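You operate a simulated robot arm through the tools that you are given. There is no shell and no other tool.

You are at the controls of a simulated robot arm. One attempt, no reset.

JOB
Start the tall clock's pendulum, then shut and latch the long door.
Fine: it must keep swinging; weights and black nut stay as they hang; hands clear under a sinking weight.

Only the result counts: the job must be done as asked and must still hold three seconds after the hand-in. Knocking over, shifting, dropping, spilling or breaking anything else fails it.

ROBOT AND FRAMES
A 6-joint arm with a fingered hand, fixed in place. Base frame: the origin is on the floor under the middle of its stand, x ahead of it, y to its left, z up. Readings come in mm, rad, newtons and seconds.
With the tool pointing down near the work surface it reaches from about 340 to 800 mm from the base axis. Its first joint turns from -2.007 to 2.007 rad. Payload 4 kg.
Tool frame: the origin (TCP) lies between the finger pads and is the grasp point; the fingertips stand 26 mm ahead of it; z points along the fingers, y is the line along which they close. The gripper opens to 164 mm; its body begins 73 mm behind the TCP. The gripper is a hand of 5 fingers: y runs from the thumb to the fingers, the wrist lies at [0, 0, -239] in the tool frame, and closing takes about 1.5 s.
Orientation is that of the tool frame in the base frame, as a unit quaternion [w, x, y, z]. With the fingers straight down and closing along the base's y, the tool's x points along the base's -x, its y along +y and its z along -z.

CONTROLS
- The arm moves only by the tool arm_command. Its argument "motion" is a list that holds one entry, the list of rows, each a list of 6 numbers: the shift along the base's x, y, z in cm, then the turn, a rotation vector about the base's x, y, z in rad. In form: [[[dx, dy, dz, rx, ry, rz], ...]]. A call has 1 to 20 rows; each row shifts and turns the commanded pose from where the row before left it. "fingers" is the finger opening in cm, from 0 to 16.4, set as the call begins (left out, the last holds). A row lasts 0.2 s, in which the tool goes at most 50 mm and 0.15 rad; a call with a longer step from one row to the next is refused whole, and so is a gripper value outside its range. Where a pose cannot be reached the arm comes as near as it can. A force on the tool above 40 N (or 10 N above the force at the start of the call, whichever is more), or a blocked arm, ends the call early, and 0.2 s more pass. Each finger travels about 45 mm/s and halts on what it meets, pressing with about 23 N; the grip force reading is that of the motor and also rises with nothing between the fingers. The clock runs only during rows and for 0.2 s after the last one: add rows that do not move to give the fingers time. It gives the time, the measured TCP pose, the force on the tool (base axes), the opening and the grip force at its end, in the units of the frame above (readings bear some noise), with the torque about the TCP (base axes, N m) and any sound that the robot's microphone picked up, and new pictures: "pictures" is both (left out), scene, wrist or none.
- Cameras (640 x 400 px; columns grow to the right, rows downward): "scene" is now at [-6.7, 116.7, 1637]; the picture's right is [-0.80, -0.60, 0.00], its down [-0.38, 0.51, -0.77] and it looks along [0.47, -0.62, -0.63] (base axes); focal length 320 px, centre (320, 200). "wrist" rides on the gripper at [50, -70, -93] in the tool frame; the picture's right is [0.81, 0.59, 0.00], its down [-0.43, 0.60, -0.68] and it looks along [-0.40, 0.55, 0.74] (tool axes); focal length 270 px, centre (320, 200). There is no depth. A picture from a camera that has moved, and an enlarged one, comes with that camera's place and axes in the base frame and with its lens.
- move_column(by): slides the trunk up (or, below 0, down) by that many mm; the arm and the scene camera ride with it, the base frame stays. It gives what a move gives, with no picture.
- finger_targets(finger1, finger2, finger3, finger4, thumb_bend): sets how far each is bent, from 0 (flat) to 100 (curled in); at 30 the hand is open as for a grip, at 70 the pads meet at the TCP. One left out holds its place. A second passes; each finger stops where it meets its share of the squeeze, and holds until it gets a number again. A gripper value or a shape takes the hand back. It gives what a move gives, with no picture; readings hold the bend of each and the force on the fingers (four entries, about 0 where the hand has none), thumb and palm.
- set_grasp(shape): the hand has 5 fingers and takes this shape, open, in about a second: jaw (thumb against the fingers, like two jaws); tri (thumb and two fingers); tip (a fingertip pinch); poke (one finger out to press); point (the index stretched); flat (the hand flat); cup (the hand cupped); fist (a fist). The gripper value then closes the fingers along that shape, each until it touches; the sizes above hold for jaw. It gives what a move gives, with no picture.
- pan_tilt(pan, tilt): turns the head with the scene camera to pan (to the left, within 2.705 rad either way) and tilt (down, from -0.506 to 1.204), counted from straight ahead of the robot. It gives what a move gives, and a new picture of the scene camera.
- zoom(camera, box): a new picture of the part [left, top, right, bottom] of that camera's present view, enlarged. No time passes.
- finish_job(): hands the job in; it is judged then, once.

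Nothing tells you positions but the pictures and the camera data. Unless the task says otherwise, let go and move clear before handing in.

The tools are called after "Request:" as name(argument=value, ...) on one line, values as JSON. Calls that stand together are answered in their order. arm_command: Moves the arm, as the interface text tells. Its arguments: {"type":"object","properties":{"motion":{"type":"array","items":{"type":"array","items":{"type":"array","items":{"type":"number"}}}},"fingers":{"type":"number"},"pictures":{"type":"string","enum":["both","scene","wrist","none"]}},"required":["motion"]} The other tools are called the same way: move_column (by) moves the trunk up or down; set_grasp (shape) gives the hand a shape; finger_targets (finger1, finger2, finger3, finger4, thumb_bend) moves the fingers one by one; pan_tilt (pan, tilt) turns the head that bears the scene camera; zoom (camera, box) takes an enlarged picture of a part of a camera's view; finish_job () hands the job in.

At the start:

```text
clock: 0.0
tool_pos: [158.7, -531.2, 1122.7]
orientation: [0.0, 0.0, 1.0, 0.0]
ft_force: [0.3, 0.3, 1.1]
moment: [0.0, 0.0, 0.0]
grip_width: 163.6
gripper_force: 0.1
shape: jaw
bend: [30.0, 30.0, 30.0, 30.0, 30.0]
finger forces: [0.0, 0.0, 0.0, 0.0, 0.0, 0.1]
trunk travel left (down, up): [-675.0, 315.0]
head pan, tilt (commanded): [-0.925, 0.686]
```

scene: 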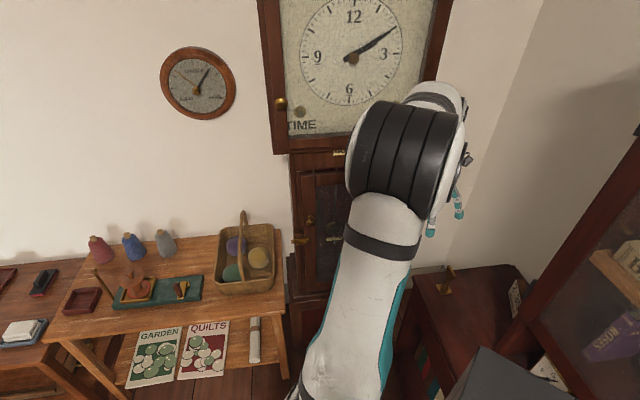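
wrist: 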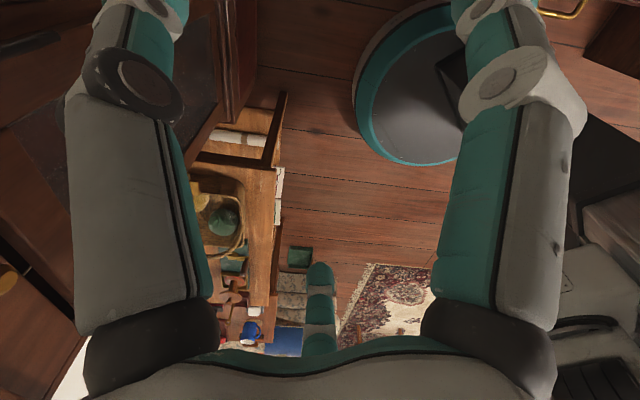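

I see a tall clock ahead-right of the robot, partly hidden by the arm, with a long door in its trunk that looks partly visible at the arm's left. I'll zoom in on the clock and the door before moving anything.

Request:
zoom(camera="scene", box=[240, 130, 440, 330])

Request:
zoom(camera="scene", box=[240, 0, 480, 150])

Request:
zoom(camera="wrist", box=[160, 0, 360, 360])

```text
2.00 times, centred on (340, 230) of scene
camera zoom: at [-6.7, 116.7, 1637.0], right [-0.8, -0.6, 0.0], down [-0.38, 0.51, -0.77], along [0.47, -0.62, -0.63], focal length 640 px, centre (280, 140)
```

zoom: 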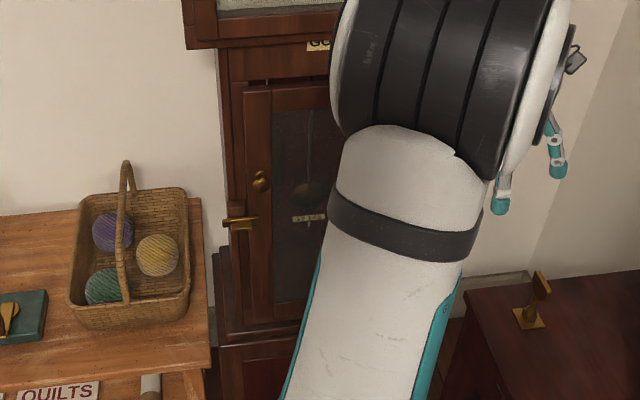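

```text
2.67 times, centred on (360, 75) of scene
camera zoom: at [-6.7, 116.7, 1637.0], right [-0.8, -0.6, 0.0], down [-0.38, 0.51, -0.77], along [0.47, -0.62, -0.63], focal length 853 px, centre (213, 533)
```

zoom: 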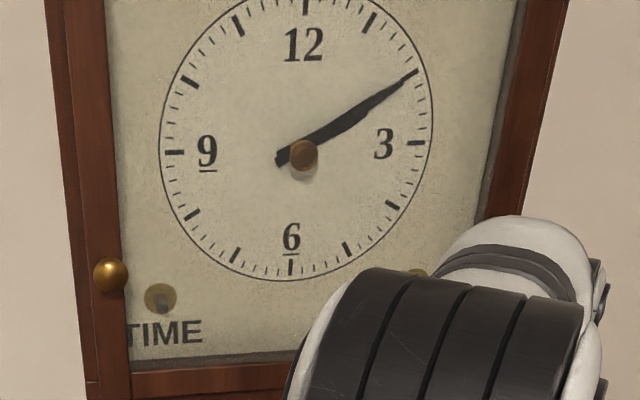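

```text
1.11 times, centred on (260, 180) of wrist
camera zoom: at [108.4, -600.4, 1215.8], right [-0.81, 0.59, 0.0], down [0.43, 0.6, 0.68], along [0.4, 0.55, -0.74], focal length 300 px, centre (387, 222)
```

zoom: 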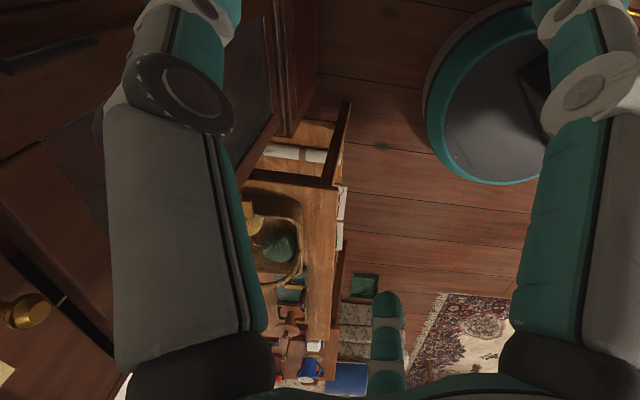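

The arm hides much of the clock door. I'll tilt and pan the head to see the clock's height and surroundings before choosing where to park the arm.

Request:
pan_tilt(pan=-0.925, tilt=0.25)

Request:
pan_tilt(pan=-1.5, tilt=0.686)

Request:
pan_tilt(pan=-0.3, tilt=0.686)

Request:
pan_tilt(pan=-0.925, tilt=1.1)

```text
clock: 0.9
tool_pos: [159.2, -531.1, 1122.4]
orientation: [0.0, 0.0, 1.0, 0.0]
ft_force: [-0.6, 0.0, 0.1]
moment: [0.01, 0.0, -0.01]
grip_width: 164.0
gripper_force: 0.0
shape: jaw
bend: [30.0, 30.0, 30.0, 30.0, 30.0]
finger forces: [0.0, 0.0, 0.1, 0.1, 0.1, 0.0]
trunk travel left (down, up): [-675.0, 315.0]
head pan, tilt (commanded): [-0.925, 0.25]
camera scene: at [-2.0, 110.4, 1676.5], right [-0.8, -0.6, 0.0], down [-0.15, 0.2, -0.97], along [0.58, -0.77, -0.25], focal length 320 px, centre (320, 200)
```

scene: 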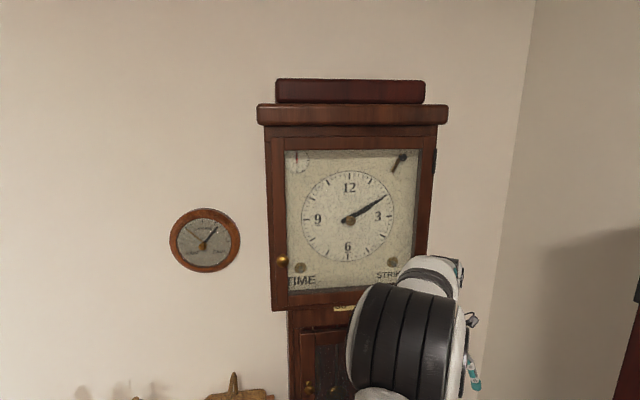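

```text
clock: 1.9
tool_pos: [159.6, -531.5, 1122.2]
orientation: [0.0, -0.001, 1.0, 0.0]
ft_force: [0.2, 0.2, 0.2]
moment: [-0.03, 0.02, 0.0]
grip_width: 163.8
gripper_force: 0.0
shape: jaw
bend: [30.0, 30.0, 30.0, 30.0, 30.0]
finger forces: [0.1, 0.0, 0.0, 0.0, 0.0, 0.1]
trunk travel left (down, up): [-675.0, 315.0]
head pan, tilt (commanded): [-1.499, 0.686]
camera scene: at [-52.0, 99.7, 1637.0], right [-1.0, -0.07, 0.0], down [-0.05, 0.63, -0.77], along [0.06, -0.77, -0.63], focal length 320 px, centre (320, 200)
```

scene: 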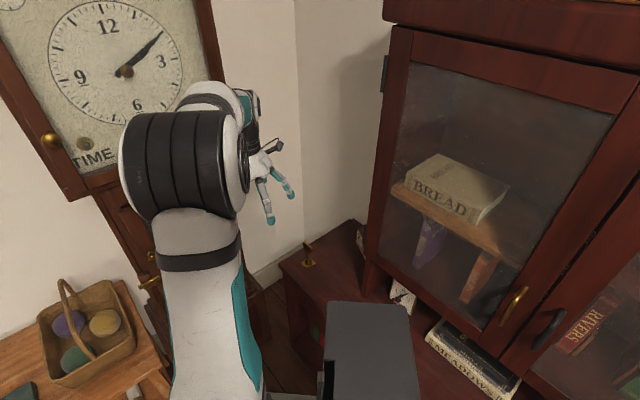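

```text
clock: 3.3
tool_pos: [158.7, -530.5, 1121.9]
orientation: [-0.001, 0.0, 1.0, 0.0]
ft_force: [0.3, -0.4, 0.2]
moment: [0.01, -0.03, 0.01]
grip_width: 164.0
gripper_force: 0.1
shape: jaw
bend: [30.0, 30.0, 30.0, 30.0, 30.0]
finger forces: [0.0, 0.0, 0.0, 0.0, 0.1, 0.0]
trunk travel left (down, up): [-675.0, 315.0]
head pan, tilt (commanded): [-0.3, 0.686]
camera scene: at [23.4, 159.6, 1636.9], right [-0.3, -0.96, 0.0], down [-0.6, 0.19, -0.77], along [0.74, -0.23, -0.63], focal length 320 px, centre (320, 200)
```

scene: 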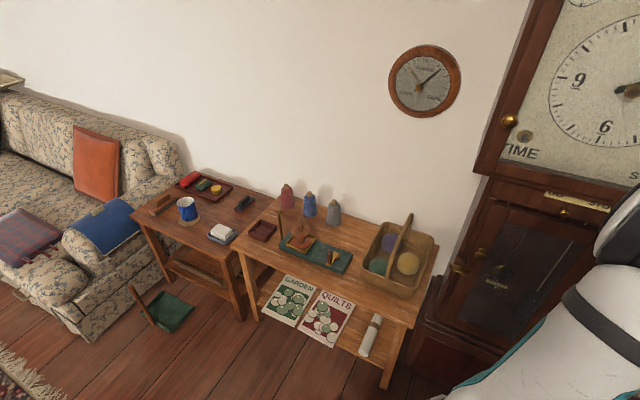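

```text
clock: 4.3
tool_pos: [158.8, -531.3, 1122.4]
orientation: [0.0, 0.0, 1.0, 0.0]
ft_force: [-0.2, 0.4, -0.3]
moment: [-0.01, -0.01, -0.02]
grip_width: 164.0
gripper_force: 0.1
shape: jaw
bend: [30.0, 30.0, 30.0, 30.0, 30.0]
finger forces: [0.1, 0.0, 0.0, 0.0, 0.0, 0.0]
trunk travel left (down, up): [-675.0, 315.0]
head pan, tilt (commanded): [-0.925, 1.1]
camera scene: at [-20.2, 134.5, 1605.8], right [-0.8, -0.6, 0.0], down [-0.54, 0.71, -0.45], along [0.27, -0.36, -0.89], focal length 320 px, centre (320, 200)
```

scene: 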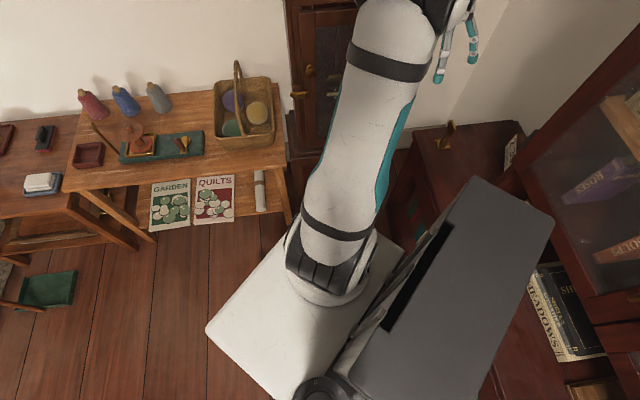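

By triangulating the dial from three head angles, I put it near (397, -541, 1428), facing the robot along about (-0.6, 0.8). The hand hangs in front of it and to the right, so I'll pull it back from the clock and swing it left to clear the view.

Request:
arm_command(motion=[[[-1.5, 2, 0, 0, 0, 0], [-1.5, 2, 0, 0, 0, 0], [-1.5, 2, 0, 0, 0, 0], [-1.5, 2, 0, 0, 0, 0]]], pictures="both")

Request:
pan_tilt(pan=-0.925, tilt=0.686)

```text
clock: 5.3
tool_pos: [112.3, -448.4, 1121.7]
orientation: [-0.003, 0.004, 1.0, -0.001]
ft_force: [0.5, 0.3, 0.0]
moment: [-0.01, 0.01, -0.01]
grip_width: 163.9
gripper_force: 0.1
shape: jaw
bend: [30.0, 30.0, 30.0, 30.0, 30.0]
finger forces: [0.1, 0.1, 0.1, 0.0, 0.0, 0.1]
out of reach, approached as far as the arm can: row 4
trunk travel left (down, up): [-675.0, 315.0]
head pan, tilt (commanded): [-0.925, 1.1]
camera scene: at [-20.4, 135.3, 1605.7], right [-0.8, -0.6, 0.0], down [-0.54, 0.71, -0.45], along [0.27, -0.36, -0.89], focal length 320 px, centre (320, 200)
camera wrist: at [61.8, -517.8, 1216.5], right [-0.8, 0.59, 0.01], down [0.44, 0.59, 0.67], along [0.4, 0.54, -0.74], focal length 270 px, centre (320, 200)
```

scene: 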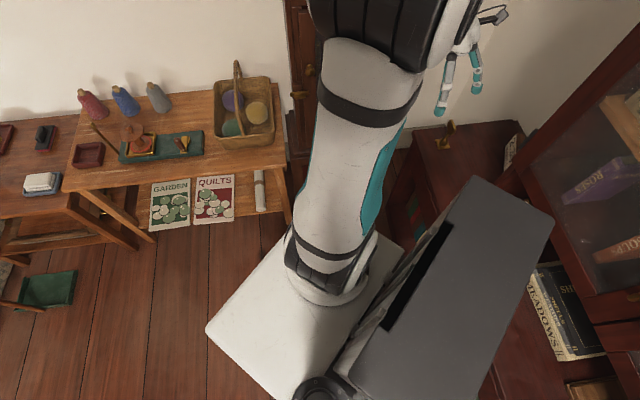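
wrist: 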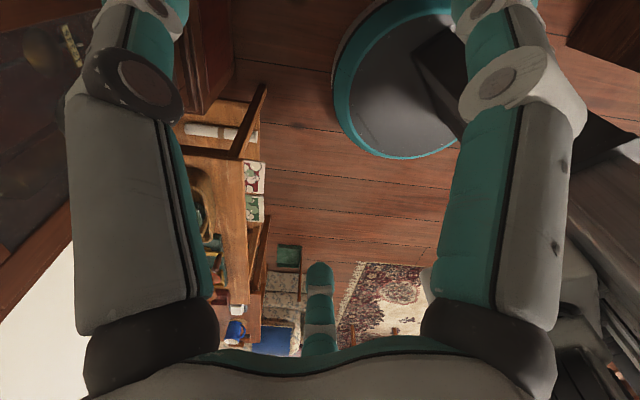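

```text
clock: 6.2
tool_pos: [111.9, -449.7, 1122.1]
orientation: [-0.004, 0.004, 1.0, -0.001]
ft_force: [0.1, 0.1, -0.4]
moment: [0.03, 0.01, 0.0]
grip_width: 164.0
gripper_force: 0.1
shape: jaw
bend: [30.0, 30.0, 30.0, 30.0, 30.0]
finger forces: [0.0, 0.0, 0.0, 0.0, 0.0, 0.0]
trunk travel left (down, up): [-675.0, 315.0]
head pan, tilt (commanded): [-0.925, 0.686]
camera scene: at [-6.8, 116.7, 1636.8], right [-0.8, -0.6, 0.0], down [-0.38, 0.51, -0.77], along [0.47, -0.62, -0.63], focal length 320 px, centre (320, 200)
```

scene: 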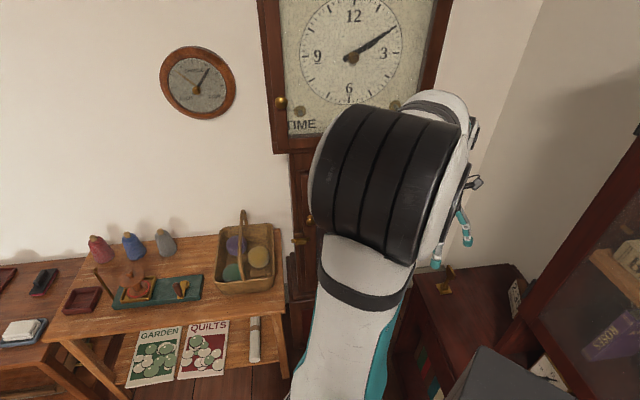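

The pull-back ended at the near limit of the reach, with nothing touched. Next I'll swing the hand left on a 480 mm arc, which keeps about 190 mm of clearance from the clock front.

Request:
arm_command(motion=[[[3.9, -0.7, 0, 0, 0, 0.075], [3.37, 1.26, 0, 0, 0, 0.075], [3.27, 1.51, 0, 0, 0, 0.075], [3.15, 1.75, 0, 0, 0, 0.075], [3.01, 1.98, 0, 0, 0, 0.075], [2.85, 2.2, 0, 0, 0, 0.075], [2.67, 2.41, 0, 0, 0, 0.075], [2.49, 2.59, 0, 0, 0, 0.075], [2.28, 2.78, 0, 0, 0, 0.075], [2.08, 2.94, 0, 0, 0, 0.075], [1.84, 3.1, 0, 0, 0, 0.075], [1.62, 3.22, 0, 0, 0, 0.075], [1.36, 3.33, 0, 0, 0, 0.075], [1.1, 3.42, 0, 0, 0, 0.075], [0.85, 3.49, 0, 0, 0, 0.075], [0.6, 3.56, 0, 0, 0, 0.075]]], pictures="both")

```text
clock: 9.6
tool_pos: [476.8, -58.2, 1122.5]
orientation: [0.0, -0.566, 0.824, 0.0]
ft_force: [0.3, 0.0, -0.6]
moment: [0.0, -0.01, -0.03]
grip_width: 163.8
gripper_force: 0.0
shape: jaw
bend: [30.0, 30.0, 30.0, 30.0, 30.0]
finger forces: [0.1, 0.1, 0.0, 0.0, 0.1, 0.0]
trunk travel left (down, up): [-675.0, 315.0]
head pan, tilt (commanded): [-0.925, 0.686]
camera scene: at [-6.5, 117.5, 1636.9], right [-0.8, -0.6, 0.0], down [-0.38, 0.51, -0.77], along [0.47, -0.62, -0.63], focal length 320 px, centre (320, 200)
camera wrist: at [522.7, -129.9, 1215.9], right [-0.84, -0.54, 0.0], down [-0.4, 0.62, 0.68], along [-0.37, 0.57, -0.74], focal length 270 px, centre (320, 200)
```

scene: 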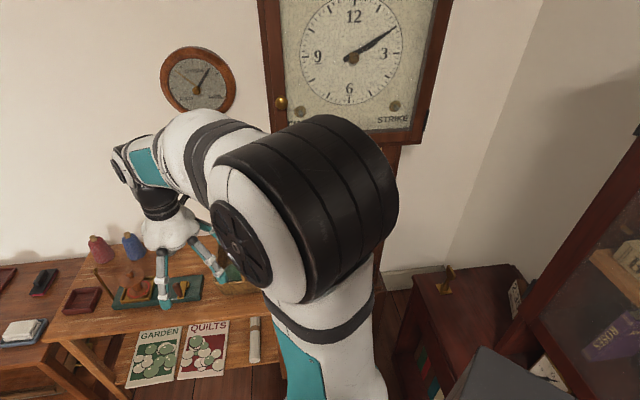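
wrist: 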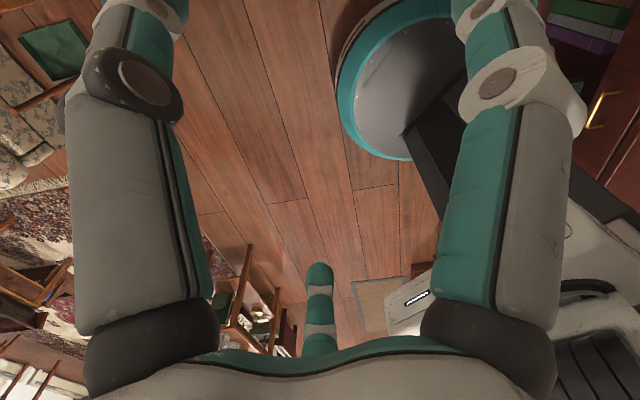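

The elbow now blocks the clock from the head camera. I'll keep swinging left so the whole arm clears the view.

Request:
arm_command(motion=[[[0.3, 3.6, 0, 0, 0, 0.08], [0.02, 3.84, 0, 0, 0, 0.08], [-0.28, 3.83, 0, 0, 0, 0.08], [-0.59, 3.79, 0, 0, 0, 0.08], [-0.89, 3.74, 0, 0, 0, 0.08], [-1.19, 3.65, 0, 0, 0, 0.08], [-1.47, 3.54, 0, 0, 0, 0.08], [-1.75, 3.42, 0, 0, 0, 0.08], [-2.02, 3.26, 0, 0, 0, 0.08], [-2.28, 3.1, 0, 0, 0, 0.08]]], pictures="scene")

```text
clock: 11.8
tool_pos: [371.3, 295.8, 1121.0]
orientation: [0.0, 0.842, -0.54, -0.001]
ft_force: [-0.5, 0.3, 0.1]
moment: [0.01, 0.01, 0.01]
grip_width: 163.9
gripper_force: 0.1
shape: jaw
bend: [30.0, 30.0, 30.0, 30.0, 30.0]
finger forces: [0.0, 0.0, 0.1, 0.1, 0.0, 0.0]
trunk travel left (down, up): [-675.0, 315.0]
head pan, tilt (commanded): [-0.925, 0.686]
camera scene: at [-7.0, 117.6, 1636.8], right [-0.8, -0.6, 0.0], down [-0.38, 0.51, -0.77], along [0.47, -0.62, -0.63], focal length 320 px, centre (320, 200)
```

scene: 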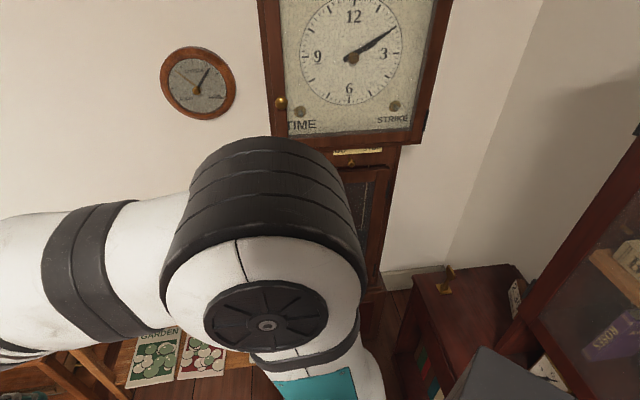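

The elbow still hides the middle of the door. Before swinging further left, I'll look there to make sure the space is free.

Request:
pan_tilt(pan=1.0, tilt=0.6)

```text
clock: 13.7
tool_pos: [371.0, 294.1, 1121.5]
orientation: [0.0, 0.842, -0.54, 0.0]
ft_force: [1.1, -0.3, -0.5]
moment: [0.0, 0.01, 0.02]
grip_width: 163.9
gripper_force: 0.0
shape: jaw
bend: [30.0, 30.0, 30.0, 30.0, 30.0]
finger forces: [0.1, 0.0, 0.0, 0.1, 0.0, 0.0]
trunk travel left (down, up): [-675.0, 315.0]
head pan, tilt (commanded): [1.0, 0.6]
camera scene: at [-10.4, 259.6, 1644.3], right [0.84, -0.54, 0.0], down [-0.31, -0.48, -0.82], along [0.45, 0.69, -0.57], focal length 320 px, centre (320, 200)
```

scene: 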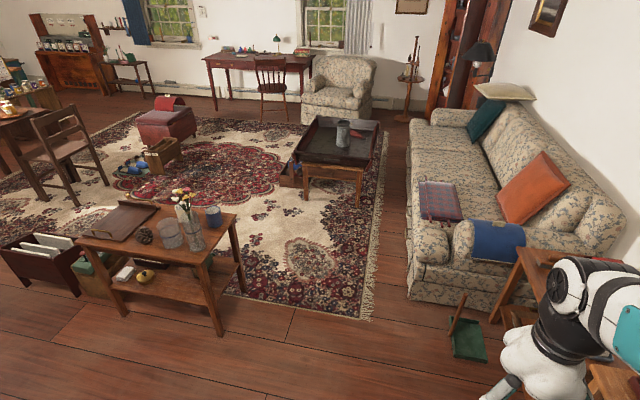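

The space to the left is open floor. I'll swing another half radian left and look back at the clock.

Request:
arm_command(motion=[[[-2.51, 2.9, 0, 0, 0, 0.08], [-2.74, 2.69, 0, 0, 0, 0.08], [-2.95, 2.47, 0, 0, 0, 0.08], [-3.12, 2.21, 0, 0, 0, 0.08], [-3.29, 1.96, 0, 0, 0, 0.08], [-3.44, 1.69, 0, 0, 0, 0.08]]], pictures="none")

Request:
pan_tilt(pan=-0.925, tilt=0.686)

Request:
zoom(camera="scene", box=[270, 130, 430, 330])

```text
clock: 15.1
tool_pos: [192.5, 437.8, 1122.6]
orientation: [0.001, 0.946, -0.324, 0.0]
ft_force: [0.4, 0.2, 0.6]
moment: [-0.03, -0.02, 0.01]
grip_width: 164.2
gripper_force: 0.0
shape: jaw
bend: [30.0, 30.0, 30.0, 30.0, 30.0]
finger forces: [0.0, 0.0, 0.0, 0.1, 0.1, 0.0]
trunk travel left (down, up): [-675.0, 315.0]
head pan, tilt (commanded): [1.0, 0.6]
```

```text
clock: 16.9
tool_pos: [193.1, 435.8, 1122.1]
orientation: [0.001, 0.946, -0.325, 0.0]
ft_force: [0.0, -0.5, 0.6]
moment: [0.01, -0.02, -0.03]
grip_width: 163.6
gripper_force: 0.1
shape: jaw
bend: [30.0, 30.0, 30.0, 30.0, 30.0]
finger forces: [0.1, 0.1, 0.0, 0.0, 0.0, 0.0]
trunk travel left (down, up): [-675.0, 315.0]
head pan, tilt (commanded): [-0.925, 0.686]
camera scene: at [-6.7, 117.0, 1636.9], right [-0.8, -0.6, 0.0], down [-0.38, 0.51, -0.77], along [0.47, -0.62, -0.63], focal length 320 px, centre (320, 200)
```

scene: 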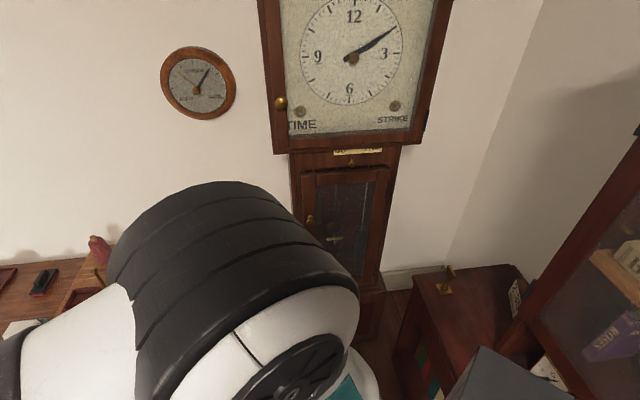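

```text
2.00 times, centred on (350, 230) of scene
camera zoom: at [-6.7, 117.0, 1636.9], right [-0.8, -0.6, 0.0], down [-0.38, 0.51, -0.77], along [0.47, -0.62, -0.63], focal length 640 px, centre (260, 140)
```

zoom: 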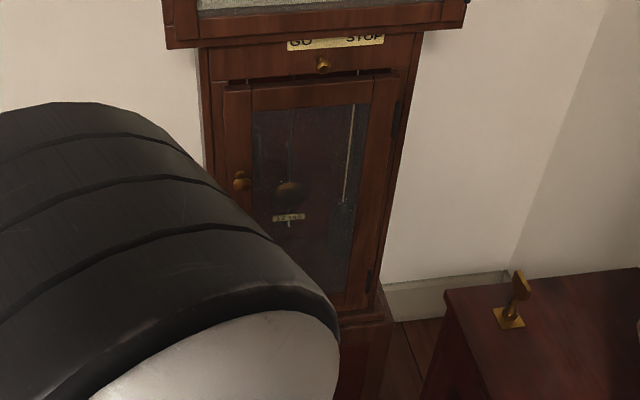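

I can now see a plate under the hood reading "GO ... STOP" with a brass knob below it. Behind the glass there's a bob, a small scale plate and a hanging line. I'll zoom in on these.

Request:
zoom(camera="scene", box=[310, 140, 400, 190])

Request:
zoom(camera="scene", box=[290, 165, 400, 300])

```text
7.11 times, centred on (355, 165) of scene
camera zoom: at [-6.7, 117.0, 1636.9], right [-0.8, -0.6, 0.0], down [-0.38, 0.51, -0.77], along [0.47, -0.62, -0.63], focal length 2276 px, centre (71, 449)
```

zoom: 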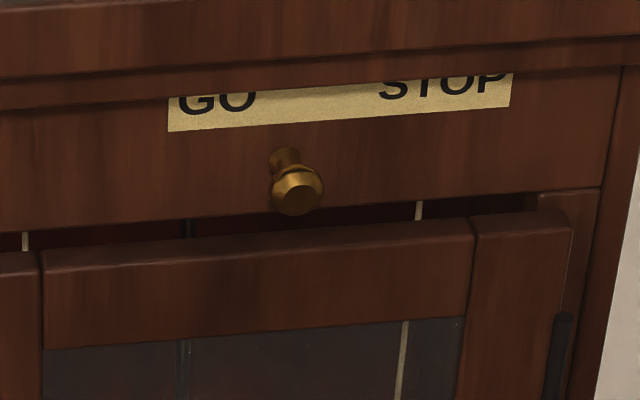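

```text
2.96 times, centred on (345, 232) of scene
camera zoom: at [-6.7, 117.0, 1636.9], right [-0.8, -0.6, 0.0], down [-0.38, 0.51, -0.77], along [0.47, -0.62, -0.63], focal length 948 px, centre (246, 104)
```

zoom: 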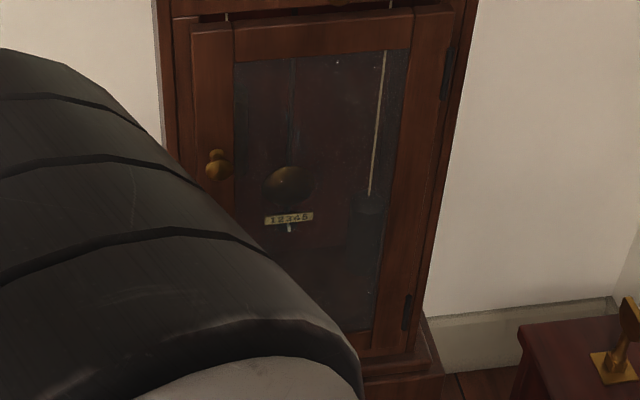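

The door is ajar: I can see the ropes and the rod through the gap above it. It's hinged on the right with the knob on the left. I'll stretch the arm outward over the open floor so the elbow drops out of the head camera's view.

Request:
arm_command(motion=[[[1.7, 3.8, 0, 0, 0, 0], [1.7, 3.8, 0, 0, 0, 0], [1.7, 3.8, 0, 0, 0, 0], [1.7, 3.8, 0, 0, 0, 0], [1.7, 3.8, 0, 0, 0, 0], [1.7, 3.8, 0, 0, 0, 0]]], pictures="scene")

Request:
zoom(camera="scene", box=[270, 130, 430, 230])

Request:
zoom(camera="scene", box=[270, 200, 430, 300])

```text
clock: 18.3
tool_pos: [288.4, 644.7, 1108.3]
orientation: [-0.004, 0.946, -0.325, 0.0]
ft_force: [0.1, 0.2, 0.0]
moment: [0.0, -0.01, 0.0]
grip_width: 164.1
gripper_force: 0.0
shape: jaw
bend: [30.0, 30.0, 30.0, 30.0, 30.0]
finger forces: [0.0, 0.0, 0.1, 0.2, 0.0, 0.0]
out of reach, approached as far as the arm can: row 6
trunk travel left (down, up): [-675.0, 315.0]
head pan, tilt (commanded): [-0.925, 0.686]
camera scene: at [-6.5, 117.4, 1636.9], right [-0.8, -0.6, 0.0], down [-0.38, 0.51, -0.77], along [0.47, -0.62, -0.63], focal length 320 px, centre (320, 200)
```

scene: 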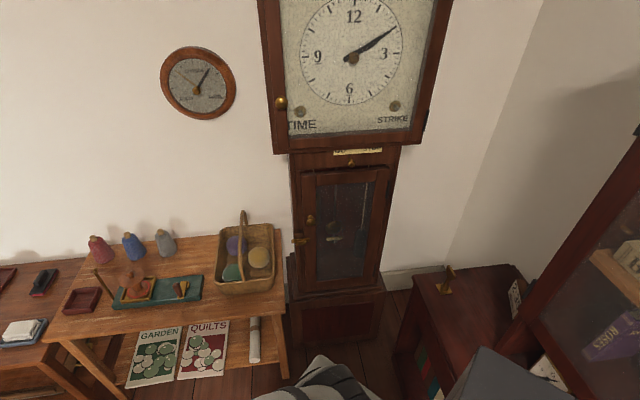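

```text
4.00 times, centred on (350, 180) of scene
camera zoom: at [-6.5, 117.4, 1636.9], right [-0.8, -0.6, 0.0], down [-0.38, 0.51, -0.77], along [0.47, -0.62, -0.63], focal length 1280 px, centre (200, 280)
```

zoom: 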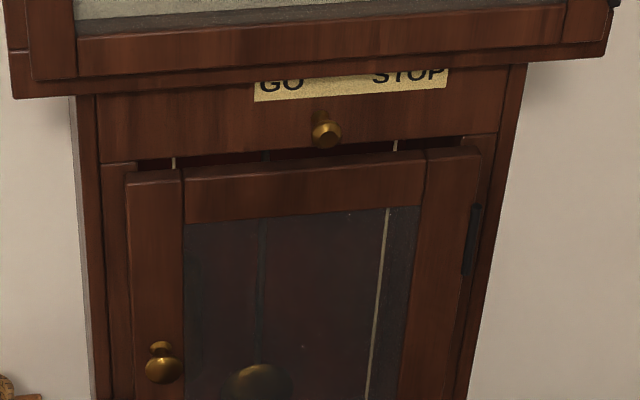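

```text
4.00 times, centred on (350, 250) of scene
camera zoom: at [-6.5, 117.4, 1636.9], right [-0.8, -0.6, 0.0], down [-0.38, 0.51, -0.77], along [0.47, -0.62, -0.63], focal length 1280 px, centre (200, 0)
```

zoom: 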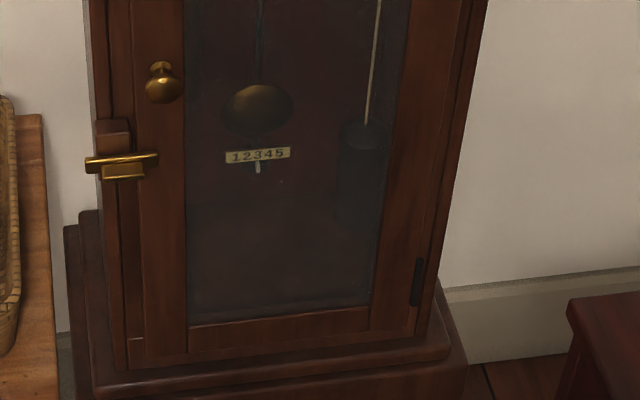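

The arm is now clear of the view. I make out a turn-bar latch on a block at the door's left edge near (507, -446, 849), the door knob above it, the bob with a 1–5 scale below it, and a dark weight on a rope at the right. I'll lower the trunk so the camera looks in more level.

Request:
move_column(by=-350)

Request:
pan_tilt(pan=-0.95, tilt=0.4)

Request:
zoom(camera="scene", box=[260, 60, 420, 160])

Request:
zoom(camera="scene", box=[260, 160, 420, 260])

Request:
zoom(camera="scene", box=[260, 260, 420, 360])

```text
clock: 21.8
tool_pos: [287.2, 644.3, 760.0]
orientation: [-0.005, 0.946, -0.325, -0.001]
ft_force: [-0.6, -0.3, 0.2]
moment: [-0.03, 0.01, 0.05]
grip_width: 163.9
gripper_force: 0.1
shape: jaw
bend: [30.0, 30.0, 30.0, 30.0, 30.0]
finger forces: [0.1, 0.0, 0.0, 0.0, 0.0, 0.0]
trunk travel left (down, up): [-325.0, 665.0]
head pan, tilt (commanded): [-0.925, 0.686]
```

```text
clock: 22.5
tool_pos: [286.8, 643.9, 759.7]
orientation: [-0.006, 0.946, -0.325, 0.0]
ft_force: [0.5, 0.2, 0.9]
moment: [-0.01, -0.01, 0.01]
grip_width: 164.1
gripper_force: 0.0
shape: jaw
bend: [30.0, 30.0, 30.0, 30.0, 30.0]
finger forces: [0.1, 0.1, 0.1, 0.1, 0.1, 0.0]
trunk travel left (down, up): [-325.0, 665.0]
head pan, tilt (commanded): [-0.949, 0.4]
camera scene: at [-4.2, 110.0, 1312.5], right [-0.81, -0.58, 0.0], down [-0.23, 0.32, -0.92], along [0.54, -0.75, -0.39], focal length 320 px, centre (320, 200)
```

scene: 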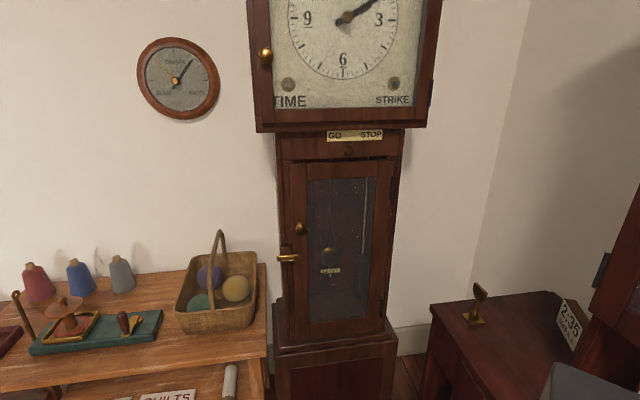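

```text
4.00 times, centred on (340, 110) of scene
camera zoom: at [-4.2, 110.0, 1312.5], right [-0.81, -0.58, 0.0], down [-0.23, 0.32, -0.92], along [0.54, -0.75, -0.39], focal length 1280 px, centre (240, 560)
```

zoom: 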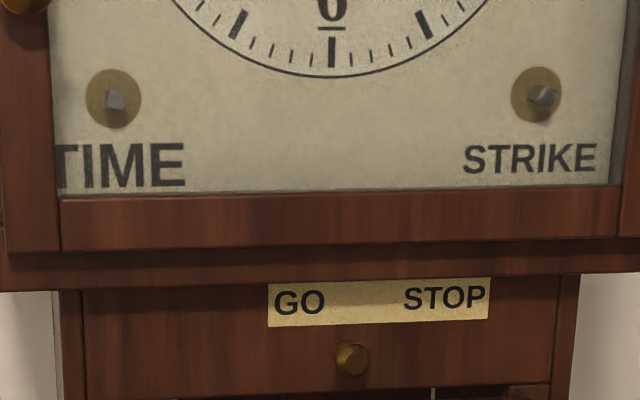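

```text
4.00 times, centred on (340, 210) of scene
camera zoom: at [-4.2, 110.0, 1312.5], right [-0.81, -0.58, 0.0], down [-0.23, 0.32, -0.92], along [0.54, -0.75, -0.39], focal length 1280 px, centre (240, 160)
```

zoom: 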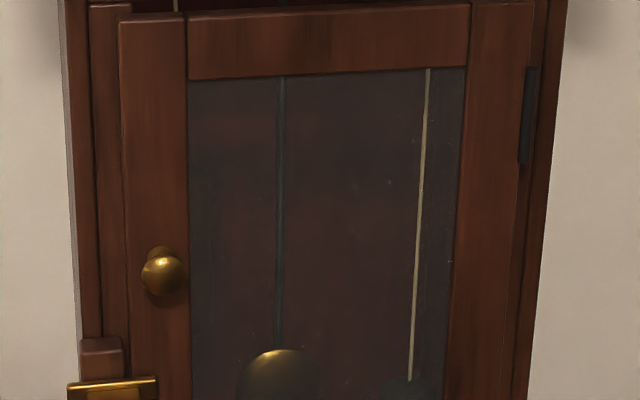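

```text
4.00 times, centred on (340, 310) of scene
camera zoom: at [-4.2, 110.0, 1312.5], right [-0.81, -0.58, 0.0], down [-0.23, 0.32, -0.92], along [0.54, -0.75, -0.39], focal length 1280 px, centre (240, -240)
```

zoom: 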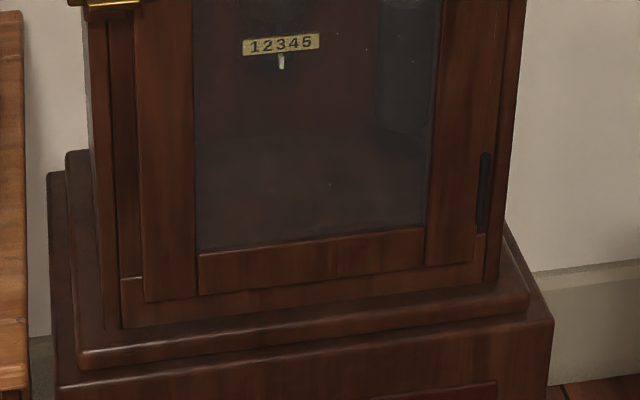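

From this height I can read GO (left) and STOP (right), with the knob just below and between them. Next I'll look closely at the latch, the door edge and the bob.

Request:
zoom(camera="scene", box=[270, 210, 350, 280])

Request:
zoom(camera="scene", box=[310, 230, 390, 300])

Request:
zoom(camera="scene", box=[275, 140, 405, 190])

```text
5.71 times, centred on (310, 245) of scene
camera zoom: at [-4.2, 110.0, 1312.5], right [-0.81, -0.58, 0.0], down [-0.23, 0.32, -0.92], along [0.54, -0.75, -0.39], focal length 1829 px, centre (377, -57)
```

zoom: 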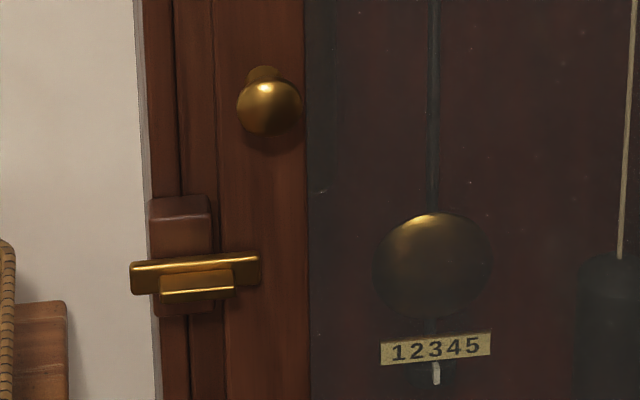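

```text
5.71 times, centred on (350, 265) of scene
camera zoom: at [-4.2, 110.0, 1312.5], right [-0.81, -0.58, 0.0], down [-0.23, 0.32, -0.92], along [0.54, -0.75, -0.39], focal length 1829 px, centre (149, -171)
```

zoom: 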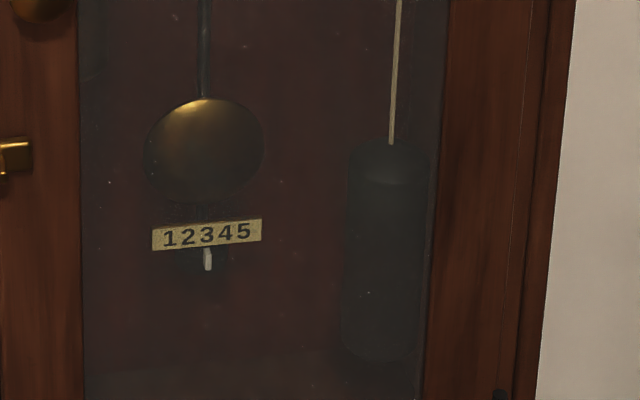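

```text
4.92 times, centred on (340, 165) of scene
camera zoom: at [-4.2, 110.0, 1312.5], right [-0.81, -0.58, 0.0], down [-0.23, 0.32, -0.92], along [0.54, -0.75, -0.39], focal length 1575 px, centre (222, 372)
```

zoom: 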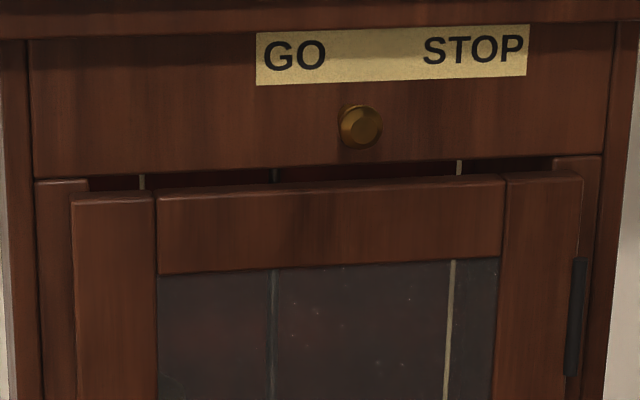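

From two camera heights I worked out the clock's frame. It faces along 45°, with right u = (-0.707, -0.707) and depth f = (0.707, -0.707).

| Item | f | u | z |
|---|---|---|---|
| GO/STOP knob | 721 | 132 | 1106 |
| Door knob | 700 | 1 | 897 |
| Latch bar | 710 | -37 | 801 |
| Bob | about 900 | about 123 | about 659 |

Now I'll tip the hand up to horizontal in the free space on the left, so I can inspect the clock with the wrist camera.

Request:
arm_command(motion=[[[-0.2, -0.45, 0, 0.0718, -0.0318, 0], [-0.2, -0.45, 0, 0.0718, -0.0318, 0], [-0.2, -0.45, 0, 0.0718, -0.0318, 0], [-0.2, -0.45, 0, 0.0718, -0.0318, 0], [-0.2, -0.45, 0, 0.0718, -0.0318, 0], [-0.2, -0.45, 0, 0.0718, -0.0318, 0], [-0.2, -0.45, 0, 0.0718, -0.0318, 0], [-0.2, -0.45, 0, 0.0718, -0.0318, 0], [-0.2, -0.45, 0, 0.0718, -0.0318, 0], [-0.2, -0.45, 0, 0.0718, -0.0318, 0], [-0.2, -0.45, 0, 0.0718, -0.0318, 0], [-0.2, -0.45, 0, 0.0718, -0.0318, 0], [-0.2, -0.45, 0, 0.0718, -0.0318, 0], [-0.2, -0.45, 0, 0.0718, -0.0318, 0], [-0.2, -0.45, 0, 0.0718, -0.0318, 0], [-0.2, -0.45, 0, 0.0718, -0.0318, 0], [-0.2, -0.45, 0, 0.0718, -0.0318, 0], [-0.2, -0.45, 0, 0.0718, -0.0318, 0], [-0.2, -0.45, 0, 0.0718, -0.0318, 0], [-0.2, -0.45, 0, 0.0718, -0.0318, 0]]], pictures="both")

```text
clock: 26.7
tool_pos: [234.8, 564.2, 762.7]
orientation: [-0.683, 0.684, -0.247, 0.07]
ft_force: [-0.2, 0.3, 0.3]
moment: [-0.03, 0.0, -0.03]
grip_width: 164.3
gripper_force: 0.1
shape: jaw
bend: [30.0, 30.0, 30.0, 30.0, 30.0]
finger forces: [0.1, 0.0, 0.0, 0.0, 0.1, 0.0]
out of reach, approached as far as the arm can: row 12, 13, 14, 17, 18, 19, 20
trunk travel left (down, up): [-325.0, 665.0]
head pan, tilt (commanded): [-0.949, 0.4]
camera scene: at [-4.3, 109.8, 1312.6], right [-0.81, -0.58, 0.0], down [-0.23, 0.32, -0.92], along [0.54, -0.75, -0.39], focal length 320 px, centre (320, 200)
camera wrist: at [254.8, 454.7, 824.6], right [0.56, -0.32, -0.76], down [-0.81, -0.39, -0.43], along [-0.16, 0.86, -0.48], focal length 270 px, centre (320, 200)
```

scene: 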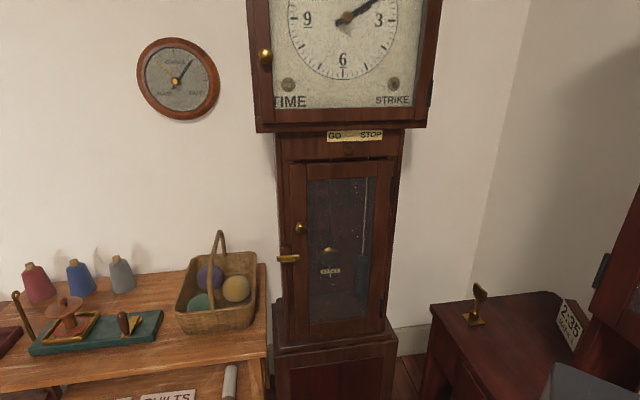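
wrist: 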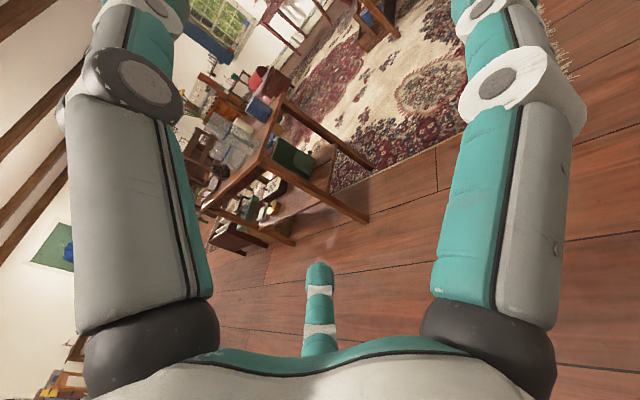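

The hand is now nearly horizontal with clear space around it. I'll sweep it back along a 620 mm arc toward the clock, staying short of the door.

Request:
arm_command(motion=[[[4.3, -0.99, 0, 0, 0, -0.068], [3.82, -2.09, 0, 0, 0, -0.068], [3.66, -2.34, 0, 0, 0, -0.068], [3.47, -2.59, 0, 0, 0, -0.068], [3.29, -2.82, 0, 0, 0, -0.068], [3.09, -3.06, 0, 0, 0, -0.068], [2.87, -3.26, 0, 0, 0, -0.068], [2.62, -3.45, 0, 0, 0, -0.068], [2.39, -3.62, 0, 0, 0, -0.068], [2.12, -3.79, 0, 0, 0, -0.068], [1.85, -3.93, 0, 0, 0, -0.068], [1.57, -4.04, 0, 0, 0, -0.068], [1.29, -4.14, 0, 0, 0, -0.068], [0.99, -4.23, 0, 0, 0, -0.068]]], pictures="none")

Request:
arm_command(motion=[[[0.7, -4.28, 0, 0, 0, -0.068], [0.39, -4.32, 0, 0, 0, -0.068], [0.09, -4.34, 0, 0, 0, -0.068], [-0.21, -4.33, 0, 0, 0, -0.068], [-0.51, -4.31, 0, 0, 0, -0.068], [-0.82, -4.26, 0, 0, 0, -0.068], [-1.11, -4.2, 0, 0, 0, -0.068], [-1.4, -4.1, 0, 0, 0, -0.068], [-1.69, -4.0, 0, 0, 0, -0.068], [-1.96, -3.87, 0, 0, 0, -0.068]]], pictures="both")

```text
clock: 29.7
tool_pos: [569.1, 163.5, 769.3]
orientation: [0.575, -0.495, 0.533, -0.374]
ft_force: [0.4, -0.4, 0.0]
moment: [-0.05, -0.03, -0.04]
grip_width: 163.8
gripper_force: 0.0
shape: jaw
bend: [30.0, 30.0, 30.0, 30.0, 30.0]
finger forces: [0.0, 0.0, 0.0, 0.0, 0.1, 0.0]
out of reach, approached as far as the arm can: row 2, 4, 5, 7, 9, 10, 11, 12, 13, 14
trunk travel left (down, up): [-325.0, 665.0]
head pan, tilt (commanded): [-0.949, 0.4]
```

```text
clock: 31.9
tool_pos: [552.8, -192.0, 777.4]
orientation: [0.416, -0.29, 0.667, -0.546]
ft_force: [-1.1, 0.6, 0.3]
moment: [0.02, -0.01, -0.02]
grip_width: 163.7
gripper_force: 0.1
shape: jaw
bend: [30.0, 30.0, 30.0, 30.0, 30.0]
finger forces: [0.0, 0.0, 0.1, 0.0, 0.1, 0.1]
out of reach, approached as far as the arm can: row 1, 2, 3, 4, 5, 6, 7, 8, 9, 10
trunk travel left (down, up): [-325.0, 665.0]
head pan, tilt (commanded): [-0.949, 0.4]
camera scene: at [-4.2, 109.9, 1312.6], right [-0.81, -0.58, 0.0], down [-0.23, 0.32, -0.92], along [0.54, -0.75, -0.39], focal length 320 px, centre (320, 200)
camera wrist: at [442.5, -206.0, 838.6], right [-0.35, -0.54, -0.76], down [-0.34, 0.84, -0.43], along [0.87, 0.1, -0.48], focal length 270 px, centre (320, 200)
```

scene: 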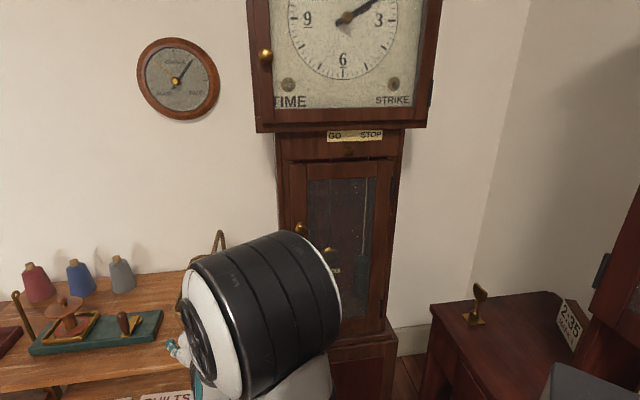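
wrist: 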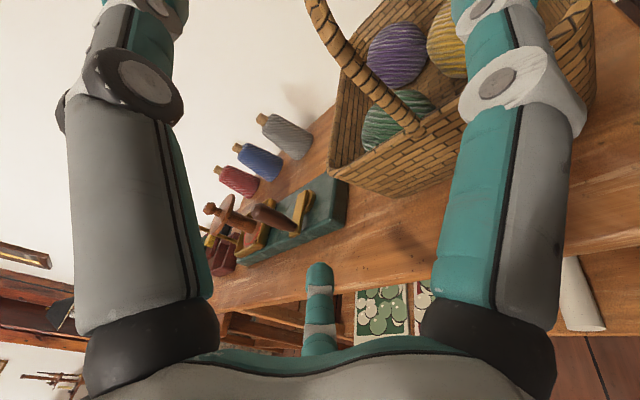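

The hand is safely above the side table, and the arm is holding near its inner reach limit. I'll finish the sweep to in front of the clock, then roll the hand so the wrist camera looks down and forward at the door.

Request:
arm_command(motion=[[[0.25, -3.54, 0, 0, 0, -0.0275], [-1.07, -3.14, 0, 0, 0, -0.0275], [-1.22, -3.09, 0, 0, 0, -0.0275], [-1.41, -3.03, 0, 0, 0, -0.0275], [-1.59, -2.96, 0, 0, 0, -0.0275], [-1.76, -2.88, 0, 0, 0, -0.0275], [-1.92, -2.8, 0, 0, 0, -0.0275], [-2.08, -2.7, 0, 0, 0, -0.0275], [-2.23, -2.59, 0, 0, 0, -0.0275], [-2.39, -2.47, 0, 0, 0, -0.0275]]], pictures="both")

```text
clock: 34.1
tool_pos: [479.9, -325.4, 805.4]
orientation: [0.336, -0.193, 0.702, -0.598]
ft_force: [0.7, 0.3, 0.2]
moment: [-0.01, -0.01, -0.03]
grip_width: 163.9
gripper_force: 0.1
shape: jaw
bend: [30.0, 30.0, 30.0, 30.0, 30.0]
finger forces: [0.1, 0.0, 0.0, 0.0, 0.1, 0.1]
out of reach, approached as far as the arm can: row 1, 2, 3, 4, 5, 6, 7, 8, 9, 10
trunk travel left (down, up): [-325.0, 665.0]
head pan, tilt (commanded): [-0.949, 0.4]
camera scene: at [-4.2, 109.8, 1312.6], right [-0.81, -0.58, 0.0], down [-0.23, 0.32, -0.92], along [0.54, -0.75, -0.39], focal length 320 px, centre (320, 200)
camera wrist: at [369.8, -307.2, 866.5], right [-0.49, -0.42, -0.76], down [-0.1, 0.9, -0.43], along [0.87, -0.14, -0.48], focal length 270 px, centre (320, 200)
```

scene: 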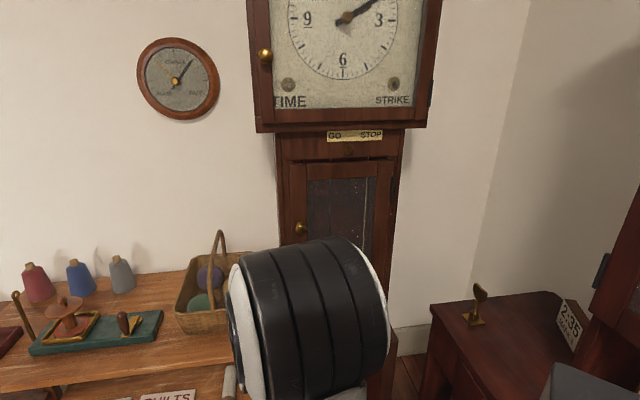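
wrist: 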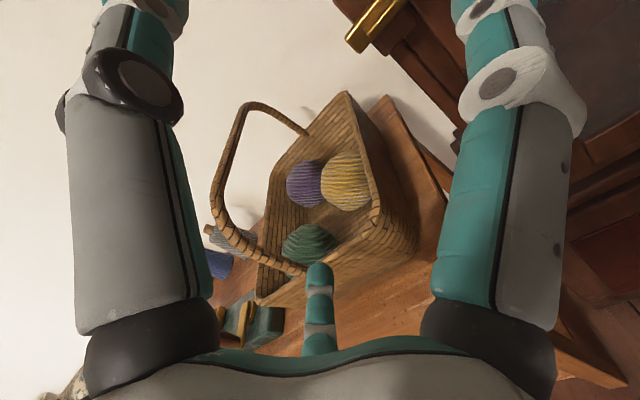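

The arm kept brushing its inner reach limit, so it lagged. I'll push out toward the clock by 5 cm, still short of the door, then slide right in the clock's frame and watch the wrist view.

Request:
arm_command(motion=[[[1.2, -1.2, 0, 0, 0, 0], [1.2, -1.2, 0, 0, 0, 0], [1.2, -1.2, 0, -0.02, -0.02, 0], [-2, -2, 0, -0.02, -0.02, 0], [-2, -2, 0, 0, 0, 0], [-2, -2, 0, 0, 0, 0]]], pictures="both")

```text
clock: 35.5
tool_pos: [510.1, -347.9, 817.3]
orientation: [0.344, -0.186, 0.684, -0.616]
ft_force: [0.1, 0.6, 0.6]
moment: [-0.02, -0.01, 0.03]
grip_width: 164.0
gripper_force: 0.1
shape: jaw
bend: [30.0, 30.0, 30.0, 30.0, 30.0]
finger forces: [0.1, 0.0, 0.0, 0.0, 0.0, 0.1]
out of reach, approached as far as the arm can: row 1, 3, 4, 5, 6
trunk travel left (down, up): [-325.0, 665.0]
head pan, tilt (commanded): [-0.949, 0.4]
camera scene: at [-4.5, 109.9, 1312.6], right [-0.81, -0.58, 0.0], down [-0.23, 0.32, -0.92], along [0.54, -0.75, -0.39], focal length 320 px, centre (320, 200)
camera wrist: at [398.2, -326.3, 873.0], right [-0.46, -0.45, -0.77], down [-0.07, 0.88, -0.47], along [0.88, -0.16, -0.44], focal length 270 px, centre (320, 200)
```

scene: 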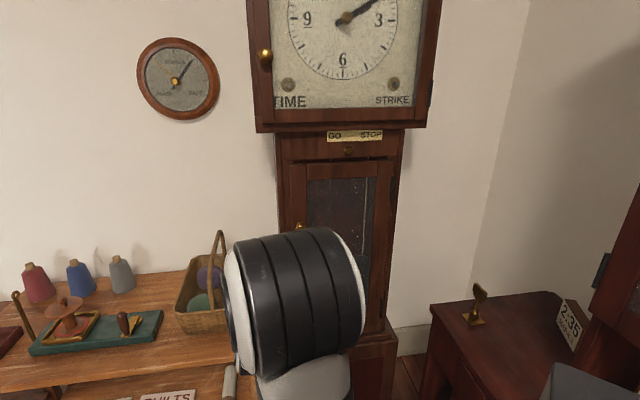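
wrist: 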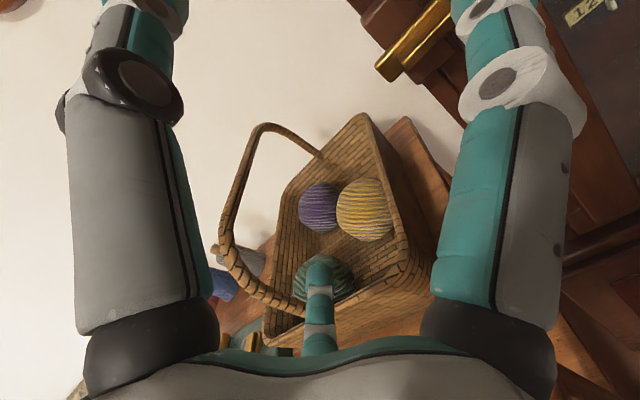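

The arm is folded too tightly for level pointing at this height. Lowering the trunk while raising the hand should open the elbow up, so I'll raise the hand first and then drop the trunk.

Request:
arm_command(motion=[[[0, 0, 4, 0, 0, 0], [0, 0, 4, 0, 0, 0], [0, 0, 4, 0, 0, 0], [0, 0, 4, 0, 0, 0], [0, 0, 4, 0, 0, 0]]], pictures="none")

Request:
move_column(by=-180)

Request:
arm_command(motion=[[[-2, -2, 2, 0, 0, 0], [-2, -2, 2, 0, 0, 0], [-2, -2, 2, 0, 0, 0], [-2, -2, 2, 0, 0, 0]]], pictures="both")

```text
clock: 36.7
tool_pos: [512.1, -345.8, 1014.8]
orientation: [0.35, -0.192, 0.681, -0.613]
ft_force: [-0.2, -0.6, 0.3]
moment: [0.0, -0.01, -0.02]
grip_width: 164.0
gripper_force: 0.1
shape: jaw
bend: [30.0, 30.0, 30.0, 30.0, 30.0]
finger forces: [0.1, 0.1, 0.0, 0.0, 0.0, 0.0]
trunk travel left (down, up): [-325.0, 665.0]
head pan, tilt (commanded): [-0.949, 0.4]
```

```text
clock: 38.7
tool_pos: [515.2, -346.1, 826.0]
orientation: [0.347, -0.194, 0.685, -0.61]
ft_force: [-0.6, -0.3, 0.2]
moment: [0.04, -0.02, 0.01]
grip_width: 163.9
gripper_force: 0.1
shape: jaw
bend: [30.0, 30.0, 30.0, 30.0, 30.0]
finger forces: [0.0, 0.0, 0.0, 0.1, 0.0, 0.0]
trunk travel left (down, up): [-145.0, 845.0]
head pan, tilt (commanded): [-0.949, 0.4]
```

```text
clock: 39.9
tool_pos: [487.4, -407.9, 885.4]
orientation: [0.331, -0.195, 0.706, -0.595]
ft_force: [0.3, 0.3, -0.9]
moment: [0.04, 0.03, -0.04]
grip_width: 164.0
gripper_force: 0.0
shape: jaw
bend: [30.0, 30.0, 30.0, 30.0, 30.0]
finger forces: [0.0, 0.0, 0.0, 0.0, 0.1, 0.0]
out of reach, approached as far as the arm can: row 2, 3, 4
trunk travel left (down, up): [-145.0, 845.0]
head pan, tilt (commanded): [-0.949, 0.4]
stopped in row 4: the arm was blocked; the commanded pose is now the measured one
camera scene: at [-4.2, 109.8, 1131.0], right [-0.81, -0.58, 0.0], down [-0.23, 0.32, -0.92], along [0.54, -0.75, -0.39], focal length 320 px, centre (320, 200)
camera wrist: at [378.5, -389.3, 947.3], right [-0.5, -0.42, -0.76], down [-0.1, 0.9, -0.43], along [0.86, -0.14, -0.49], focal length 270 px, centre (320, 200)
```

scene: 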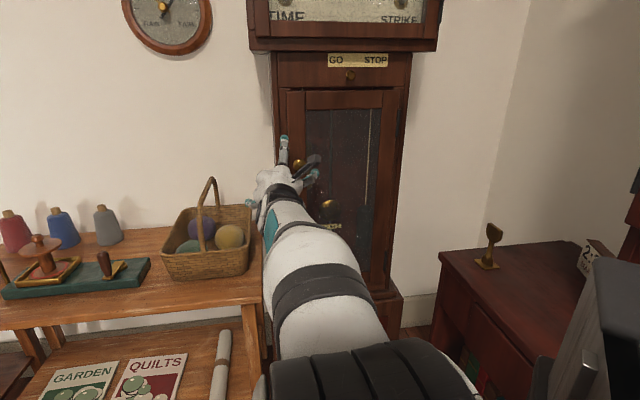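
wrist: 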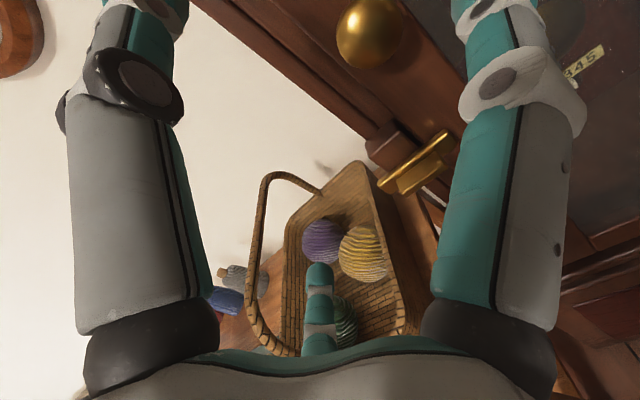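

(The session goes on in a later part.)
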